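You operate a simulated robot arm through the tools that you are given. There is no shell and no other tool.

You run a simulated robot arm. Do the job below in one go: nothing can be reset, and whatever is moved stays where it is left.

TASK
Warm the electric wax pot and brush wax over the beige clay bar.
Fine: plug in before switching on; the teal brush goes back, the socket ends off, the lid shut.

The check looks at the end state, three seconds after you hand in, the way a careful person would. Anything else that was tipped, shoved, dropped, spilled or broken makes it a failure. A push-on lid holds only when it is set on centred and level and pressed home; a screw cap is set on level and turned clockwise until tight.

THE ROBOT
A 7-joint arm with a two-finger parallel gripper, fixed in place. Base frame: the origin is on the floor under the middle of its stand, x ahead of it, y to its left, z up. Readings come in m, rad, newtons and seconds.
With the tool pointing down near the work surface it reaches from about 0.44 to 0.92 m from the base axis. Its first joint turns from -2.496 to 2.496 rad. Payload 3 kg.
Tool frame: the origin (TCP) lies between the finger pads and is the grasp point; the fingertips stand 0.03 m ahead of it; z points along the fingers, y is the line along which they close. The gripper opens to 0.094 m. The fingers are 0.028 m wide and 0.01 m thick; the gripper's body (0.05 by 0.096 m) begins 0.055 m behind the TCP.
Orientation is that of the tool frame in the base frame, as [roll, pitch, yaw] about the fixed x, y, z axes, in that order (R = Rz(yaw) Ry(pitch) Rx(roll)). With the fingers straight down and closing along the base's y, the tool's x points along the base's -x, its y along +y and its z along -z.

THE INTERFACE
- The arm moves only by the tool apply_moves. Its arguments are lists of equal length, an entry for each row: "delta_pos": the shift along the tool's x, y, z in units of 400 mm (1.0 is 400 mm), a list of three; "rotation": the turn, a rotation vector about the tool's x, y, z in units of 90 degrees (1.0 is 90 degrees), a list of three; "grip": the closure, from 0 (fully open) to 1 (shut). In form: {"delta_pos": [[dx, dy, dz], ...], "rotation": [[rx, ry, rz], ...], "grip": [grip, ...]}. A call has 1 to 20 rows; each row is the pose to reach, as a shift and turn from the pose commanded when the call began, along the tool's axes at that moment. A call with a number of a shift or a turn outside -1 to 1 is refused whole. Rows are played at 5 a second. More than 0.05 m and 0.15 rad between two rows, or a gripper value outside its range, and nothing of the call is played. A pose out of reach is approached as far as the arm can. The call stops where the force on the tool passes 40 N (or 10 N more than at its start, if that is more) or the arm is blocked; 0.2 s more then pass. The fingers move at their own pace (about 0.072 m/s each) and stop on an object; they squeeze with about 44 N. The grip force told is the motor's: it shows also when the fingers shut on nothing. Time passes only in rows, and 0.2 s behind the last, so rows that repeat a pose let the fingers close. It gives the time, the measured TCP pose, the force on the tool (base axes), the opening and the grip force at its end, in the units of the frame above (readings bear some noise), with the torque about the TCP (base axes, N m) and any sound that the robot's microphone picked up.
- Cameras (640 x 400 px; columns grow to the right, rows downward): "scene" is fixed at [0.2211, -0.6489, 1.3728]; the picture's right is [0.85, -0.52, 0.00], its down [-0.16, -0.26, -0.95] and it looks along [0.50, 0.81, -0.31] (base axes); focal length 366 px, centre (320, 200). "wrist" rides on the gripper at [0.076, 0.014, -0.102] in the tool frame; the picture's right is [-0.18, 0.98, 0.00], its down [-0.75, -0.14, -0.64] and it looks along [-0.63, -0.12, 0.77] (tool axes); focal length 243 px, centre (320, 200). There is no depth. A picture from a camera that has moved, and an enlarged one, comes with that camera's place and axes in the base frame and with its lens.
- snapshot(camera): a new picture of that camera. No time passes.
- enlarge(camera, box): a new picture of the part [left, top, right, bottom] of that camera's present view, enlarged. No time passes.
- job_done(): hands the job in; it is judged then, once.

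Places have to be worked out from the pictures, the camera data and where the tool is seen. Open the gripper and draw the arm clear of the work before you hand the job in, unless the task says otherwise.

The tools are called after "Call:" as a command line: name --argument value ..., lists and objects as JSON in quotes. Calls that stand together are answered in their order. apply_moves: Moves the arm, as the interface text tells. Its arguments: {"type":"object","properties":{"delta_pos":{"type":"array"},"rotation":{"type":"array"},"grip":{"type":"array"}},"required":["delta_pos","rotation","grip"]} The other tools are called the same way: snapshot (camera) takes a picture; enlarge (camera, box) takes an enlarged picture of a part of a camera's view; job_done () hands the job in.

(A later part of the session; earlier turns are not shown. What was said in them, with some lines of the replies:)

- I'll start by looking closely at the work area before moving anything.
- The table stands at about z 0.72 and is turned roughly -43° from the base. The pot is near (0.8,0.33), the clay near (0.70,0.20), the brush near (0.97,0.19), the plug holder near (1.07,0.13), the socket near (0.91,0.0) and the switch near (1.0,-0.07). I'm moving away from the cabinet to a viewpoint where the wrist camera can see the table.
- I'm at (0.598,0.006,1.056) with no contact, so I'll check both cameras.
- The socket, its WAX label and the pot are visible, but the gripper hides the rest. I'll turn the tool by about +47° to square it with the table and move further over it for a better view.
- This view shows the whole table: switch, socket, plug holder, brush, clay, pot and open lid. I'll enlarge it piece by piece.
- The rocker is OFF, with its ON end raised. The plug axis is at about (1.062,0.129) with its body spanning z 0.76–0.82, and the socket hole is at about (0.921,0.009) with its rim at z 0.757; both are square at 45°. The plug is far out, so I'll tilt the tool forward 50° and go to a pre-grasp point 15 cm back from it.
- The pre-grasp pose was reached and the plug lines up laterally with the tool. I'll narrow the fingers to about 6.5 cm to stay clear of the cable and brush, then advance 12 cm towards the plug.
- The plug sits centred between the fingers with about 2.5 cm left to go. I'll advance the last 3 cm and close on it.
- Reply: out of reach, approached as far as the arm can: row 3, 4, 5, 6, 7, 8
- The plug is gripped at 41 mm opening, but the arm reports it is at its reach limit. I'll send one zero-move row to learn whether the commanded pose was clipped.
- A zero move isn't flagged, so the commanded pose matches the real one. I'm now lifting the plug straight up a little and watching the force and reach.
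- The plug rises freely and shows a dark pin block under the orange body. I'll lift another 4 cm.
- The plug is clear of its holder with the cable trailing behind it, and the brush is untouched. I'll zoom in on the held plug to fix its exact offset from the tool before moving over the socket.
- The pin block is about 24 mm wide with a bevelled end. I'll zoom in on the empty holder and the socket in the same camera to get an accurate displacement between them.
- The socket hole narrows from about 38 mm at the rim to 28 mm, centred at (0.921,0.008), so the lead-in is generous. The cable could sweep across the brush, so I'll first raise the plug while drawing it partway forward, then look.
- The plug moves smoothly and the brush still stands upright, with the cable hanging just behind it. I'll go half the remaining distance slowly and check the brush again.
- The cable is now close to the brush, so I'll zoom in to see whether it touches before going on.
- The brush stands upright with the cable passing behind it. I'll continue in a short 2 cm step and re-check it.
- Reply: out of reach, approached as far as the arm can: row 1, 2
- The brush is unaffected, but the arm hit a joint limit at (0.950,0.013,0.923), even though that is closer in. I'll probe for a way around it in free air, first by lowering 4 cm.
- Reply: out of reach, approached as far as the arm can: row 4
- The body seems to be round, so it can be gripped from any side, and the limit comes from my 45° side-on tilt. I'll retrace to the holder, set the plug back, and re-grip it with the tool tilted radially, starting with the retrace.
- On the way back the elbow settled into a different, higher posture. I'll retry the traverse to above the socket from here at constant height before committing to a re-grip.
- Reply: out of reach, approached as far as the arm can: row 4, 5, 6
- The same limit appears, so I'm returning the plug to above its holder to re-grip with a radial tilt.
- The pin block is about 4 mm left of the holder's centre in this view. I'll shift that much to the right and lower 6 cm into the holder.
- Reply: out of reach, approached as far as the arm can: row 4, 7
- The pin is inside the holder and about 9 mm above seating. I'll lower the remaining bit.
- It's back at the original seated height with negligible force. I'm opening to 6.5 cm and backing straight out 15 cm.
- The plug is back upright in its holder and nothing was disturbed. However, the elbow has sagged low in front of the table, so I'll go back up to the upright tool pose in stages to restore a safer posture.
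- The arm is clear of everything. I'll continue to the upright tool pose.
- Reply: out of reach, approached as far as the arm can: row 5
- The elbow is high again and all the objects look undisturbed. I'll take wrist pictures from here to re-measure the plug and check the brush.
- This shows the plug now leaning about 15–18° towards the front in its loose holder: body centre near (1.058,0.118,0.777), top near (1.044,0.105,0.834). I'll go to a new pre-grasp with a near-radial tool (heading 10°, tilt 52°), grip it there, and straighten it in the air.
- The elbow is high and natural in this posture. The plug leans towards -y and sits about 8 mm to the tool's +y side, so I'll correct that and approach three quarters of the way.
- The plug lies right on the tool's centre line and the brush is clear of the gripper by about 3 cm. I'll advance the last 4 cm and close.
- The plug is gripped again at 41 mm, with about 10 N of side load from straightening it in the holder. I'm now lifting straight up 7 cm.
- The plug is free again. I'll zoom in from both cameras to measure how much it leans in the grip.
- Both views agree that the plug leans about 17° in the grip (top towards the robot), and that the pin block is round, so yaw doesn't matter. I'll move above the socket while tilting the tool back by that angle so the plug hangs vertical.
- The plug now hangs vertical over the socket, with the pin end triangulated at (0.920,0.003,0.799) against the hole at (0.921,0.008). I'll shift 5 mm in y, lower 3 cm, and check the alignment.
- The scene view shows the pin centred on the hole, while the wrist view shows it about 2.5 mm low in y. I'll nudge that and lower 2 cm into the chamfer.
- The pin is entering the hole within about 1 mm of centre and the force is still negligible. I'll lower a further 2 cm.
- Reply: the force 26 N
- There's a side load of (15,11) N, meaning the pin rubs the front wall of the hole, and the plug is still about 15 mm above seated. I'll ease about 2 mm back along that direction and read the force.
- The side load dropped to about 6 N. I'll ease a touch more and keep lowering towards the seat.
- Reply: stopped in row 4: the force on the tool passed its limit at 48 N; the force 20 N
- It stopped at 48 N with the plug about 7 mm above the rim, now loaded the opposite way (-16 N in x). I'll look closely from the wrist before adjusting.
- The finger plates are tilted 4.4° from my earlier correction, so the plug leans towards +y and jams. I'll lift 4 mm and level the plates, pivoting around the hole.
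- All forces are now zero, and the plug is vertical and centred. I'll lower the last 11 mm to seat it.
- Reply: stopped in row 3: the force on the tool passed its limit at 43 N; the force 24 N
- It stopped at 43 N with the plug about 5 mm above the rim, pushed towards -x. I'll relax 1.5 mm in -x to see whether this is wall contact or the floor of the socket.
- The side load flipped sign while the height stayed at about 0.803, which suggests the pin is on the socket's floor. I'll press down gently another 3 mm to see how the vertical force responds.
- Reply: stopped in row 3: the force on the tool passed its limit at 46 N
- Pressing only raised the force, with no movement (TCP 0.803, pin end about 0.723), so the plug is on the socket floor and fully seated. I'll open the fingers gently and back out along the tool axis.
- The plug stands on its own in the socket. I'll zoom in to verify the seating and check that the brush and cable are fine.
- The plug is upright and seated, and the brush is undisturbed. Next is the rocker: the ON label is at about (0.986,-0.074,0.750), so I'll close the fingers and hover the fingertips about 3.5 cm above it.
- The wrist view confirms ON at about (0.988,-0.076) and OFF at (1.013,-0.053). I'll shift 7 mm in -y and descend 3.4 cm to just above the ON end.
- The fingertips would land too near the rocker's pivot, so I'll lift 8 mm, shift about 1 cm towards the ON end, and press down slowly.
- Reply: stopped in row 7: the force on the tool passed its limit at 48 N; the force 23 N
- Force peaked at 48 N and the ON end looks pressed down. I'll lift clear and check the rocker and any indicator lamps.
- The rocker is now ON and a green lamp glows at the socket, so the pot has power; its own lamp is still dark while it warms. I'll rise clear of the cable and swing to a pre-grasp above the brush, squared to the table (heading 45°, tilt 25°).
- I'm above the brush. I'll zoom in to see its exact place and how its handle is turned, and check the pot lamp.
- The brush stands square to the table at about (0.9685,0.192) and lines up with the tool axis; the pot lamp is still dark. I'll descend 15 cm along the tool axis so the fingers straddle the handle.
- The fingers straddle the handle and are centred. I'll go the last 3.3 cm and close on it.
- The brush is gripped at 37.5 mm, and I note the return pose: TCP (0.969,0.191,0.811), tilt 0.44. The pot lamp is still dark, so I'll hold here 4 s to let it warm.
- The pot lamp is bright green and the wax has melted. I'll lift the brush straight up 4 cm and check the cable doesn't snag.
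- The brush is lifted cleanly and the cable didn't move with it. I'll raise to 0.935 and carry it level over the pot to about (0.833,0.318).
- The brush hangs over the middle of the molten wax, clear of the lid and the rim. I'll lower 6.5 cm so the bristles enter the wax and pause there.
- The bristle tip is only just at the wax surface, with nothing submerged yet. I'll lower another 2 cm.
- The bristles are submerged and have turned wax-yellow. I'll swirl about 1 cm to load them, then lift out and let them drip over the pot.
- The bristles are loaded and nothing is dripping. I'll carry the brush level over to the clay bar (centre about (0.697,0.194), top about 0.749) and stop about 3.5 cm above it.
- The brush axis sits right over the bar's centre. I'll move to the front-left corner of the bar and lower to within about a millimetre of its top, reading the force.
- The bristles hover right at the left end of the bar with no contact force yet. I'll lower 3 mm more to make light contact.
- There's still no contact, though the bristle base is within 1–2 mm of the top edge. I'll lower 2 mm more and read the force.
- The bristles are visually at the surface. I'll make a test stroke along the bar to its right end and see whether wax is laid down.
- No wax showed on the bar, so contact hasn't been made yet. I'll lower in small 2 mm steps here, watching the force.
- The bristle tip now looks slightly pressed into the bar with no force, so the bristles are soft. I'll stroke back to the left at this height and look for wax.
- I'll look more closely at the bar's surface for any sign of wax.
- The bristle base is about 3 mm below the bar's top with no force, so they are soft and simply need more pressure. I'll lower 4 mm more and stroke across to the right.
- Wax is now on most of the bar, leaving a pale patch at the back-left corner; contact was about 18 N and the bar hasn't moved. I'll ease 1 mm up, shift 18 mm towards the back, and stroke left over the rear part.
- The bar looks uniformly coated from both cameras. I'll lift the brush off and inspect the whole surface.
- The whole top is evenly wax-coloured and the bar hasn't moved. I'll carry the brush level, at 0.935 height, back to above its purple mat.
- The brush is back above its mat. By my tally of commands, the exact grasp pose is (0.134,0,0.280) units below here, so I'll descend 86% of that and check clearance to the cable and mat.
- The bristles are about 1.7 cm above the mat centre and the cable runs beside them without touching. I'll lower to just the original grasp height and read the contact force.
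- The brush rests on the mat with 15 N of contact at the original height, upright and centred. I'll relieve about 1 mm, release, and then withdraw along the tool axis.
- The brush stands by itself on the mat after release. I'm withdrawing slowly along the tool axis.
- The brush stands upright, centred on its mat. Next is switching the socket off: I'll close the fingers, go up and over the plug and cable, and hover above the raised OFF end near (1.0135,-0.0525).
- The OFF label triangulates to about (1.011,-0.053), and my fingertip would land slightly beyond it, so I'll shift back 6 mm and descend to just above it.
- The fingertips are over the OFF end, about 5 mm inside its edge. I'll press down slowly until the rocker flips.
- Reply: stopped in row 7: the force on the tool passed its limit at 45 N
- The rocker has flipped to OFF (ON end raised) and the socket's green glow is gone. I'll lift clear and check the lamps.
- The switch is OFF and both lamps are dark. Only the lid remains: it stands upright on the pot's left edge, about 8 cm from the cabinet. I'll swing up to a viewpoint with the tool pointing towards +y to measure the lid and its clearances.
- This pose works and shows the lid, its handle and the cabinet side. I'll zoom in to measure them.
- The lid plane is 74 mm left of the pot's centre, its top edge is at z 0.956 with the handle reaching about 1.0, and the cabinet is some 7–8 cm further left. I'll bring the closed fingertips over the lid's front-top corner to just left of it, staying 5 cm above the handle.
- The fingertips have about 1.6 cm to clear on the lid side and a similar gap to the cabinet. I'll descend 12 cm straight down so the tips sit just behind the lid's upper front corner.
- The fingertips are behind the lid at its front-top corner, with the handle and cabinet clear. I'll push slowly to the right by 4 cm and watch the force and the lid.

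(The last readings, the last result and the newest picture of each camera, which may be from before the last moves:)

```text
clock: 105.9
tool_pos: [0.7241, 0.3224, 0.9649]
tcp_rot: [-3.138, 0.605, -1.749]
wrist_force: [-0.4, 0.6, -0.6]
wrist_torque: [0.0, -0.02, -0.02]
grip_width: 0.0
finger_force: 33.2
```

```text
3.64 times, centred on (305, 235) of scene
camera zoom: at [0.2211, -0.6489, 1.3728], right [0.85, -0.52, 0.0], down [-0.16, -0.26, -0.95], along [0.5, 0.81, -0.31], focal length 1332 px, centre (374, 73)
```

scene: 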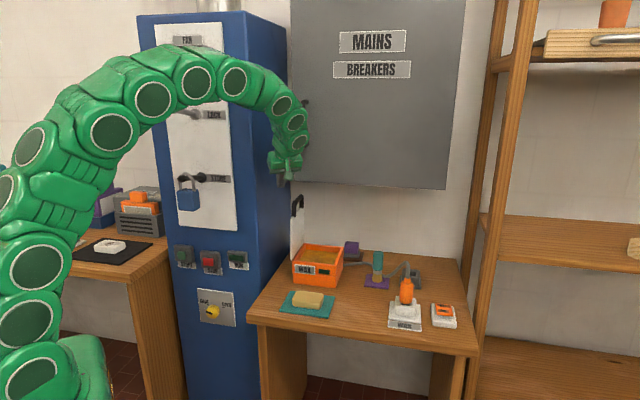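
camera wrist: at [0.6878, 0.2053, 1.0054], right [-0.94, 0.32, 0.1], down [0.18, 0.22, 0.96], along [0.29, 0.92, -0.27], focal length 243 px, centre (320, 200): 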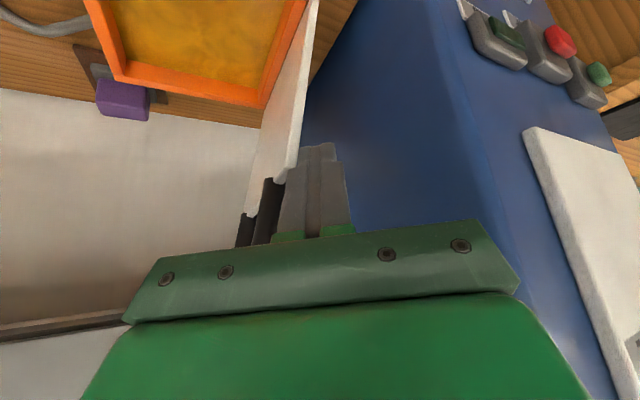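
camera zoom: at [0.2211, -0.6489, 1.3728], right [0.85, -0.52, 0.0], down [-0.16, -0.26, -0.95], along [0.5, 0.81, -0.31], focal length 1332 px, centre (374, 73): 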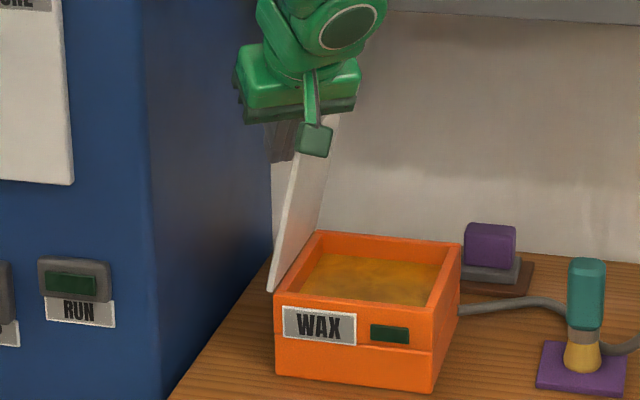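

The lid is swinging with almost no resistance. I'll continue along its arc to about 45°, easing down as it tips.

Call:
apply_moves --delta_pos '[[0.0228, -0.0267, 0.0004], [0.0457, -0.0533, 0.0007], [0.0685, -0.08, 0.0011], [0.0967, -0.1095, 0.0058], [0.1249, -0.1389, 0.0106]]' --rotation '[[0, 0, 0], [0, 0, 0], [0, 0, 0], [0, 0, 0], [0, 0, 0]]' --grip '[1, 1, 1, 1, 1]'

Call:
snapshot --camera "wrist"

Call:
enlarge --camera "scene" --box '[260, 180, 350, 290]'

```text
clock: 107.1
tool_pos: [0.7729, 0.274, 0.9325]
tcp_rot: [-3.139, 0.605, -1.749]
wrist_force: [0.1, -0.4, 0.9]
wrist_torque: [0.01, 0.02, 0.03]
grip_width: 0.0001
finger_force: 32.8
```

```text
taken
camera wrist: at [0.736, 0.1582, 0.9733], right [-0.94, 0.32, 0.1], down [0.18, 0.23, 0.96], along [0.29, 0.92, -0.27], focal length 243 px, centre (320, 200)
```

wrist: 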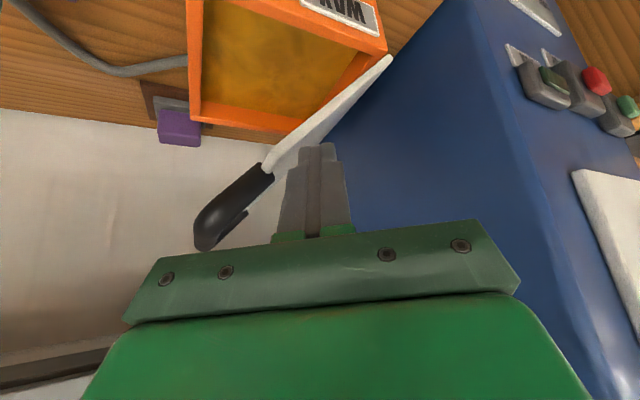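

```text
3.64 times, centred on (305, 235) of scene
camera zoom: at [0.2211, -0.6489, 1.3728], right [0.85, -0.52, 0.0], down [-0.16, -0.26, -0.95], along [0.5, 0.81, -0.31], focal length 1332 px, centre (374, 73)
```

zoom: 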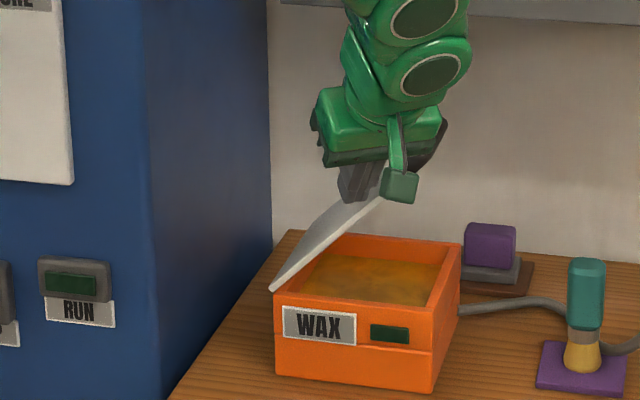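

The lid is at about 50° and follows the fingertips under control. I'll keep going along the arc to almost closed.

Call:
apply_moves --delta_pos '[[0.0302, -0.0242, 0.014], [0.0603, -0.0484, 0.028], [0.09, -0.0656, 0.05], [0.1197, -0.0827, 0.0719], [0.1446, -0.0914, 0.0973], [0.1695, -0.1001, 0.1226]]' --rotation '[[0, 0, 0], [0, 0, 0], [0, 0, 0], [0, 0, 0], [0, 0, 0], [0, 0, 0]]' --grip '[1, 1, 1, 1, 1, 1]'

Call:
snapshot --camera "wrist"

Call:
enlarge --camera "scene" --box '[260, 190, 370, 300]'

```text
clock: 108.5
tool_pos: [0.8087, 0.2398, 0.8516]
tcp_rot: [-3.139, 0.605, -1.749]
wrist_force: [-0.4, -0.6, 0.3]
wrist_torque: [0.01, -0.01, -0.02]
grip_width: 0.0
finger_force: 33.5
```

```text
taken
camera wrist: at [0.7722, 0.1223, 0.8929], right [-0.94, 0.32, 0.1], down [0.18, 0.22, 0.96], along [0.29, 0.92, -0.27], focal length 243 px, centre (320, 200)
```

wrist: 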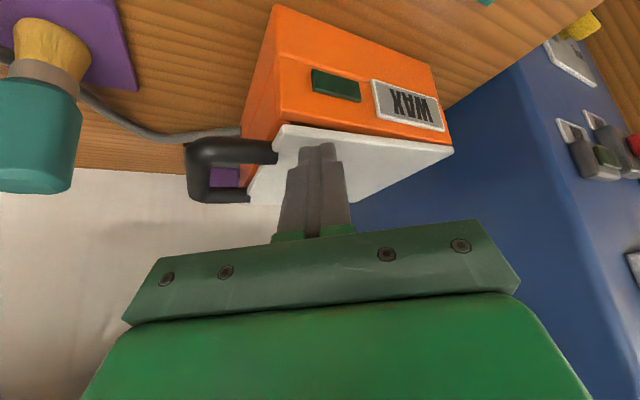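

```text
3.64 times, centred on (315, 245) of scene
camera zoom: at [0.2211, -0.6489, 1.3728], right [0.85, -0.52, 0.0], down [-0.16, -0.26, -0.95], along [0.5, 0.81, -0.31], focal length 1332 px, centre (338, 36)
```

zoom: 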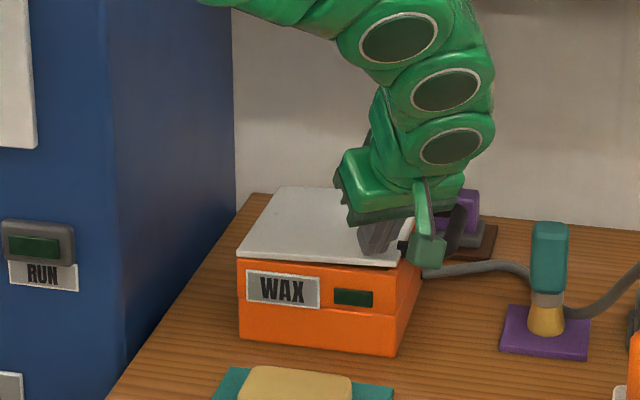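

The lid is nearly flat. I'll press it down gently in 2 mm steps until firm resistance shows it is home.

Call:
apply_moves --delta_pos '[[0.0028, 0, 0.0041], [0.0057, 0, 0.0082], [0.0085, 0, 0.0123], [0.0114, 0, 0.0164], [0.0142, 0, 0.0206], [0.0171, 0, 0.0247], [0.0199, 0, 0.0288], [0.0228, 0, 0.0329]]' --rotation '[[0, 0, 0], [0, 0, 0], [0, 0, 0], [0, 0, 0], [0, 0, 0], [0, 0, 0], [0, 0, 0], [0, 0, 0]]' --grip '[1, 1, 1, 1, 1, 1, 1, 1]'

Call:
enlarge --camera "scene" --box '[270, 225, 360, 300]'

Call:
snapshot --camera "wrist"

```text
clock: 110.0
tool_pos: [0.8077, 0.2396, 0.8441]
tcp_rot: [-3.136, 0.611, -1.747]
wrist_force: [-1.4, -2.9, 17.1]
wrist_torque: [-0.03, 0.04, -0.05]
grip_width: 0.0
finger_force: 32.9
stopped in row 7: the force on the tool passed its limit at 45 N (the readings are from after the stop); the commanded pose is now the measured one
```

```text
5.33 times, centred on (315, 262) of scene
camera zoom: at [0.2211, -0.6489, 1.3728], right [0.85, -0.52, 0.0], down [-0.16, -0.26, -0.95], along [0.5, 0.81, -0.31], focal length 1954 px, centre (347, -133)
```

zoom: 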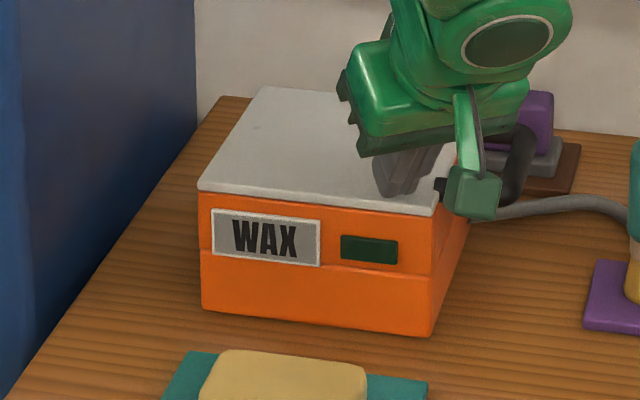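

```text
taken
camera wrist: at [0.7715, 0.1239, 0.8853], right [-0.94, 0.32, 0.1], down [0.18, 0.22, 0.96], along [0.29, 0.92, -0.27], focal length 243 px, centre (320, 200)
```

wrist: 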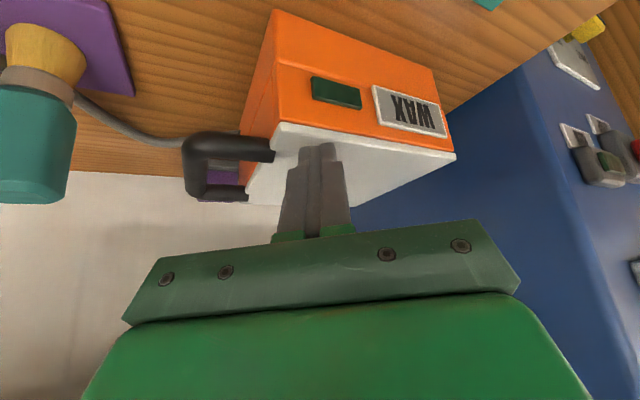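

The lid lies flat on the rim and was pressed home with 45 N. I'll lift straight off and look at it from both cameras.

Call:
apply_moves --delta_pos '[[-0.0143, 0, -0.0205], [-0.0427, 0, -0.0617], [-0.0853, 0, -0.1234], [-0.128, 0, -0.185], [-0.1706, 0, -0.2467]]' --rotation '[[0, 0, 0], [0, 0, 0], [0, 0, 0], [0, 0, 0], [0, 0, 0]]' --grip '[1, 1, 1, 1, 1]'

Call:
enlarge --camera "scene" --box '[270, 220, 370, 320]'

Call:
snapshot --camera "wrist"

```text
clock: 111.2
tool_pos: [0.8087, 0.2387, 0.9622]
tcp_rot: [-3.136, 0.608, -1.747]
wrist_force: [0.5, -0.7, 0.1]
wrist_torque: [0.0, 0.04, -0.02]
grip_width: 0.0001
finger_force: 32.9
```

```text
4.00 times, centred on (320, 270) of scene
camera zoom: at [0.2211, -0.6489, 1.3728], right [0.85, -0.52, 0.0], down [-0.16, -0.26, -0.95], along [0.5, 0.81, -0.31], focal length 1466 px, centre (320, -80)
```

zoom: 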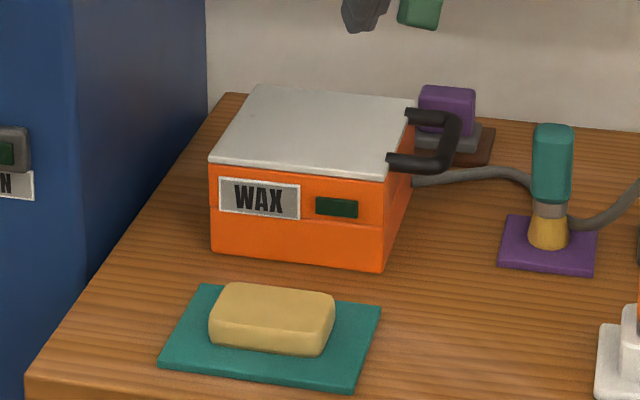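

```text
taken
camera wrist: at [0.7714, 0.1215, 1.0038], right [-0.94, 0.32, 0.1], down [0.18, 0.22, 0.96], along [0.29, 0.92, -0.27], focal length 243 px, centre (320, 200)
```

wrist: 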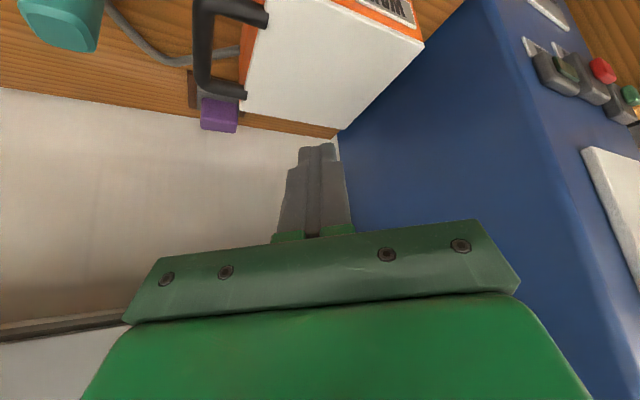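

The lid is flat and shut, the bar is coated and the brush is upright. I'll open the gripper and withdraw the arm away from the table.

Call:
apply_moves --delta_pos '[[0.027, 0.037, -0.0543], [0.054, 0.074, -0.1087], [0.081, 0.1111, -0.163], [0.1079, 0.1481, -0.2173], [0.1349, 0.1851, -0.2717], [0.1619, 0.2222, -0.326], [0.1889, 0.2592, -0.3803], [0.2159, 0.2962, -0.4347], [0.2429, 0.3332, -0.489], [0.2698, 0.3703, -0.5433], [0.2968, 0.4073, -0.5977], [0.3238, 0.4443, -0.652]]' --rotation '[[0, 0, 0], [0, 0, 0], [0, 0, 0], [0, 0, 0], [0, 0, 0], [0, 0, 0], [0, 0, 0], [0, 0, 0], [0, 0, 0], [0, 0, 0], [0, 0, 0], [0, 0, 0]]' --grip '[1, 1, 1, 1, 0.5, 0, 0, 0, 0, 0, 0, 0]'

Call:
snapshot --camera "scene"

Call:
enlarge --camera "scene" --box '[270, 220, 470, 340]'

Call:
snapshot --camera "wrist"

```text
clock: 113.8
tool_pos: [0.5871, 0.0218, 1.1027]
tcp_rot: [-3.138, 0.61, -1.747]
wrist_force: [0.6, 0.2, -0.1]
wrist_torque: [-0.03, -0.01, 0.02]
grip_width: 0.0939
finger_force: 0.1
```

```text
taken
```

scene: 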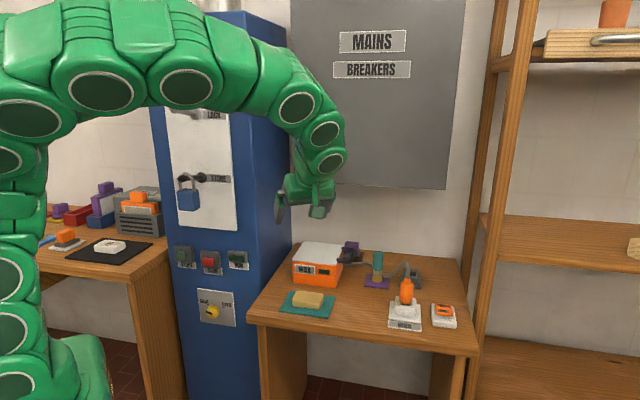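

```text
3.20 times, centred on (370, 280) of scene
camera zoom: at [0.2211, -0.6489, 1.3728], right [0.85, -0.52, 0.0], down [-0.16, -0.26, -0.95], along [0.5, 0.81, -0.31], focal length 1172 px, centre (160, -56)
```

zoom: 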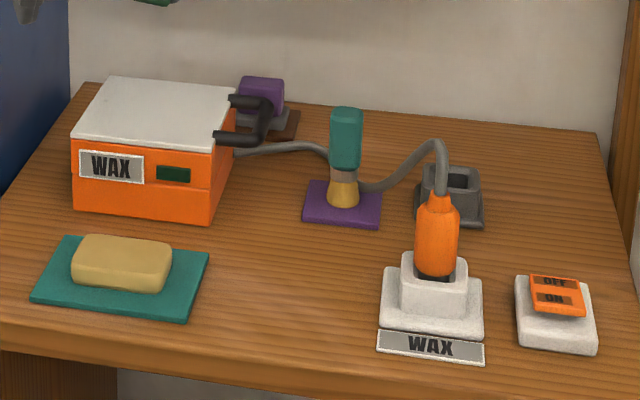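

```text
taken
camera wrist: at [0.5502, -0.0956, 1.1423], right [-0.94, 0.32, 0.1], down [0.18, 0.22, 0.96], along [0.29, 0.92, -0.27], focal length 243 px, centre (320, 200)
```

wrist: 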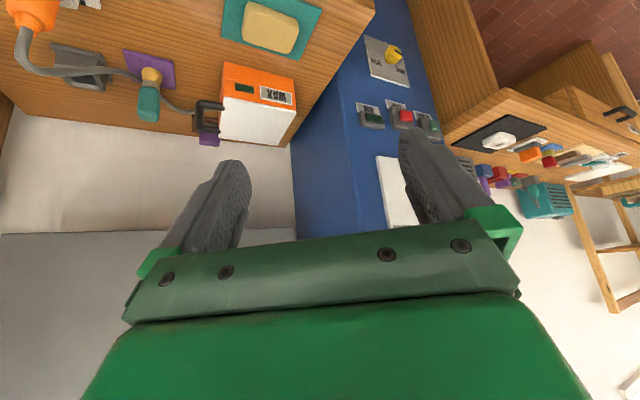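

Everything looks in place. I'll do one last close check of the lid, brush and switch before handing in.

Call:
enlarge --camera "scene" --box '[285, 235, 365, 325]'

Call:
enlarge --camera "scene" --box '[355, 240, 465, 335]'

Call:
enlarge --camera "wrist" --box '[100, 0, 330, 160]'

```text
4.44 times, centred on (325, 280) of scene
camera zoom: at [0.2211, -0.6489, 1.3728], right [0.85, -0.52, 0.0], down [-0.16, -0.26, -0.95], along [0.5, 0.81, -0.31], focal length 1628 px, centre (298, -156)
```

zoom: 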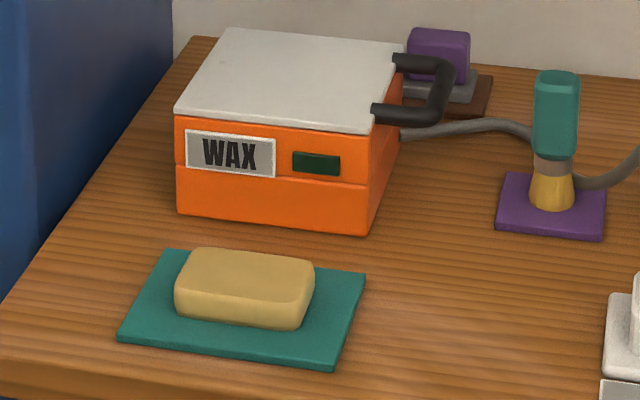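

```text
4.21 times, centred on (410, 288) of scene
camera zoom: at [0.2211, -0.6489, 1.3728], right [0.85, -0.52, 0.0], down [-0.16, -0.26, -0.95], along [0.5, 0.81, -0.31], focal length 1543 px, centre (-59, -168)
```

zoom: 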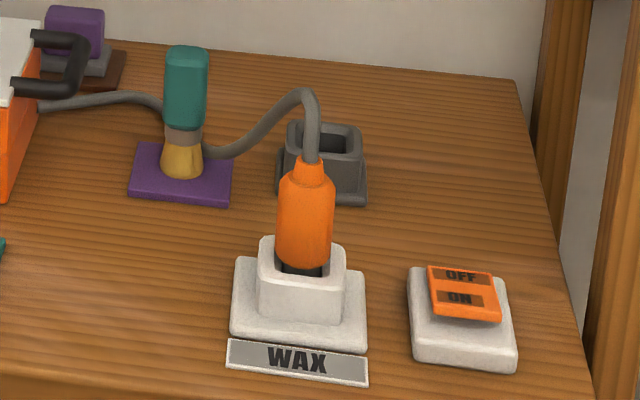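

```text
2.50 times, centred on (215, 80) of wrist
camera zoom: at [0.5502, -0.0956, 1.1423], right [-0.94, 0.32, 0.1], down [0.18, 0.22, 0.96], along [0.29, 0.92, -0.27], focal length 606 px, centre (582, 500)
```

zoom: 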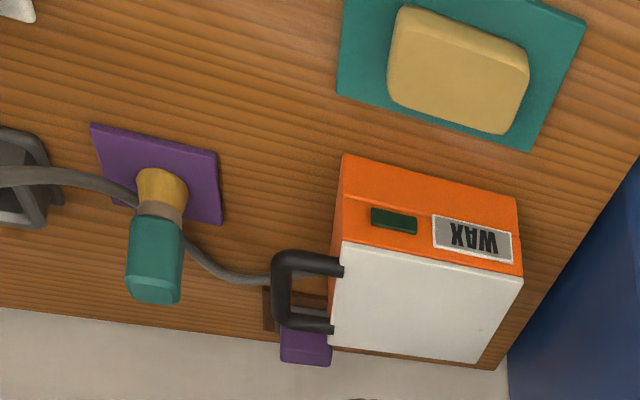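

The clay bar is evenly waxed and the brush stands upright on its purple mat. The plug is seated, the rocker is OFF with both lamps dark, and the lid is flat and shut. The gripper is open and clear of the work, so I'm handing in.

Call:
job_done

```text
The job is handed in.
```

The clay bar is waxed and I've handed the job in. The check's result hasn't come back.

- **Power:** I plugged the pot in first and only then switched the socket on. The pot's lamp lit green once the wax had melted. The socket is now off and both lamps are dark.
- **Plug:** it is still in the socket, since only the switch had to end off. My first grip couldn't reach the socket, so I set the plug back in its holder once and gripped it again from a different angle. I pushed it down until it hit a hard stop. A few millimetres of the dark pin still show between the orange body and the socket rim.
- **Wax:** the bar's top shows an even coat from both cameras, and the bar didn't move.
- **Brush:** it stands upright on its purple mat, where it came from. Its bristles are still wax-coloured.
- **Lid:** it lies flat on the pot and I pressed it home with about 45 N.

I saw nothing tipped, shoved or spilled in the final pictures. The gripper is open and the arm is clear of the table.
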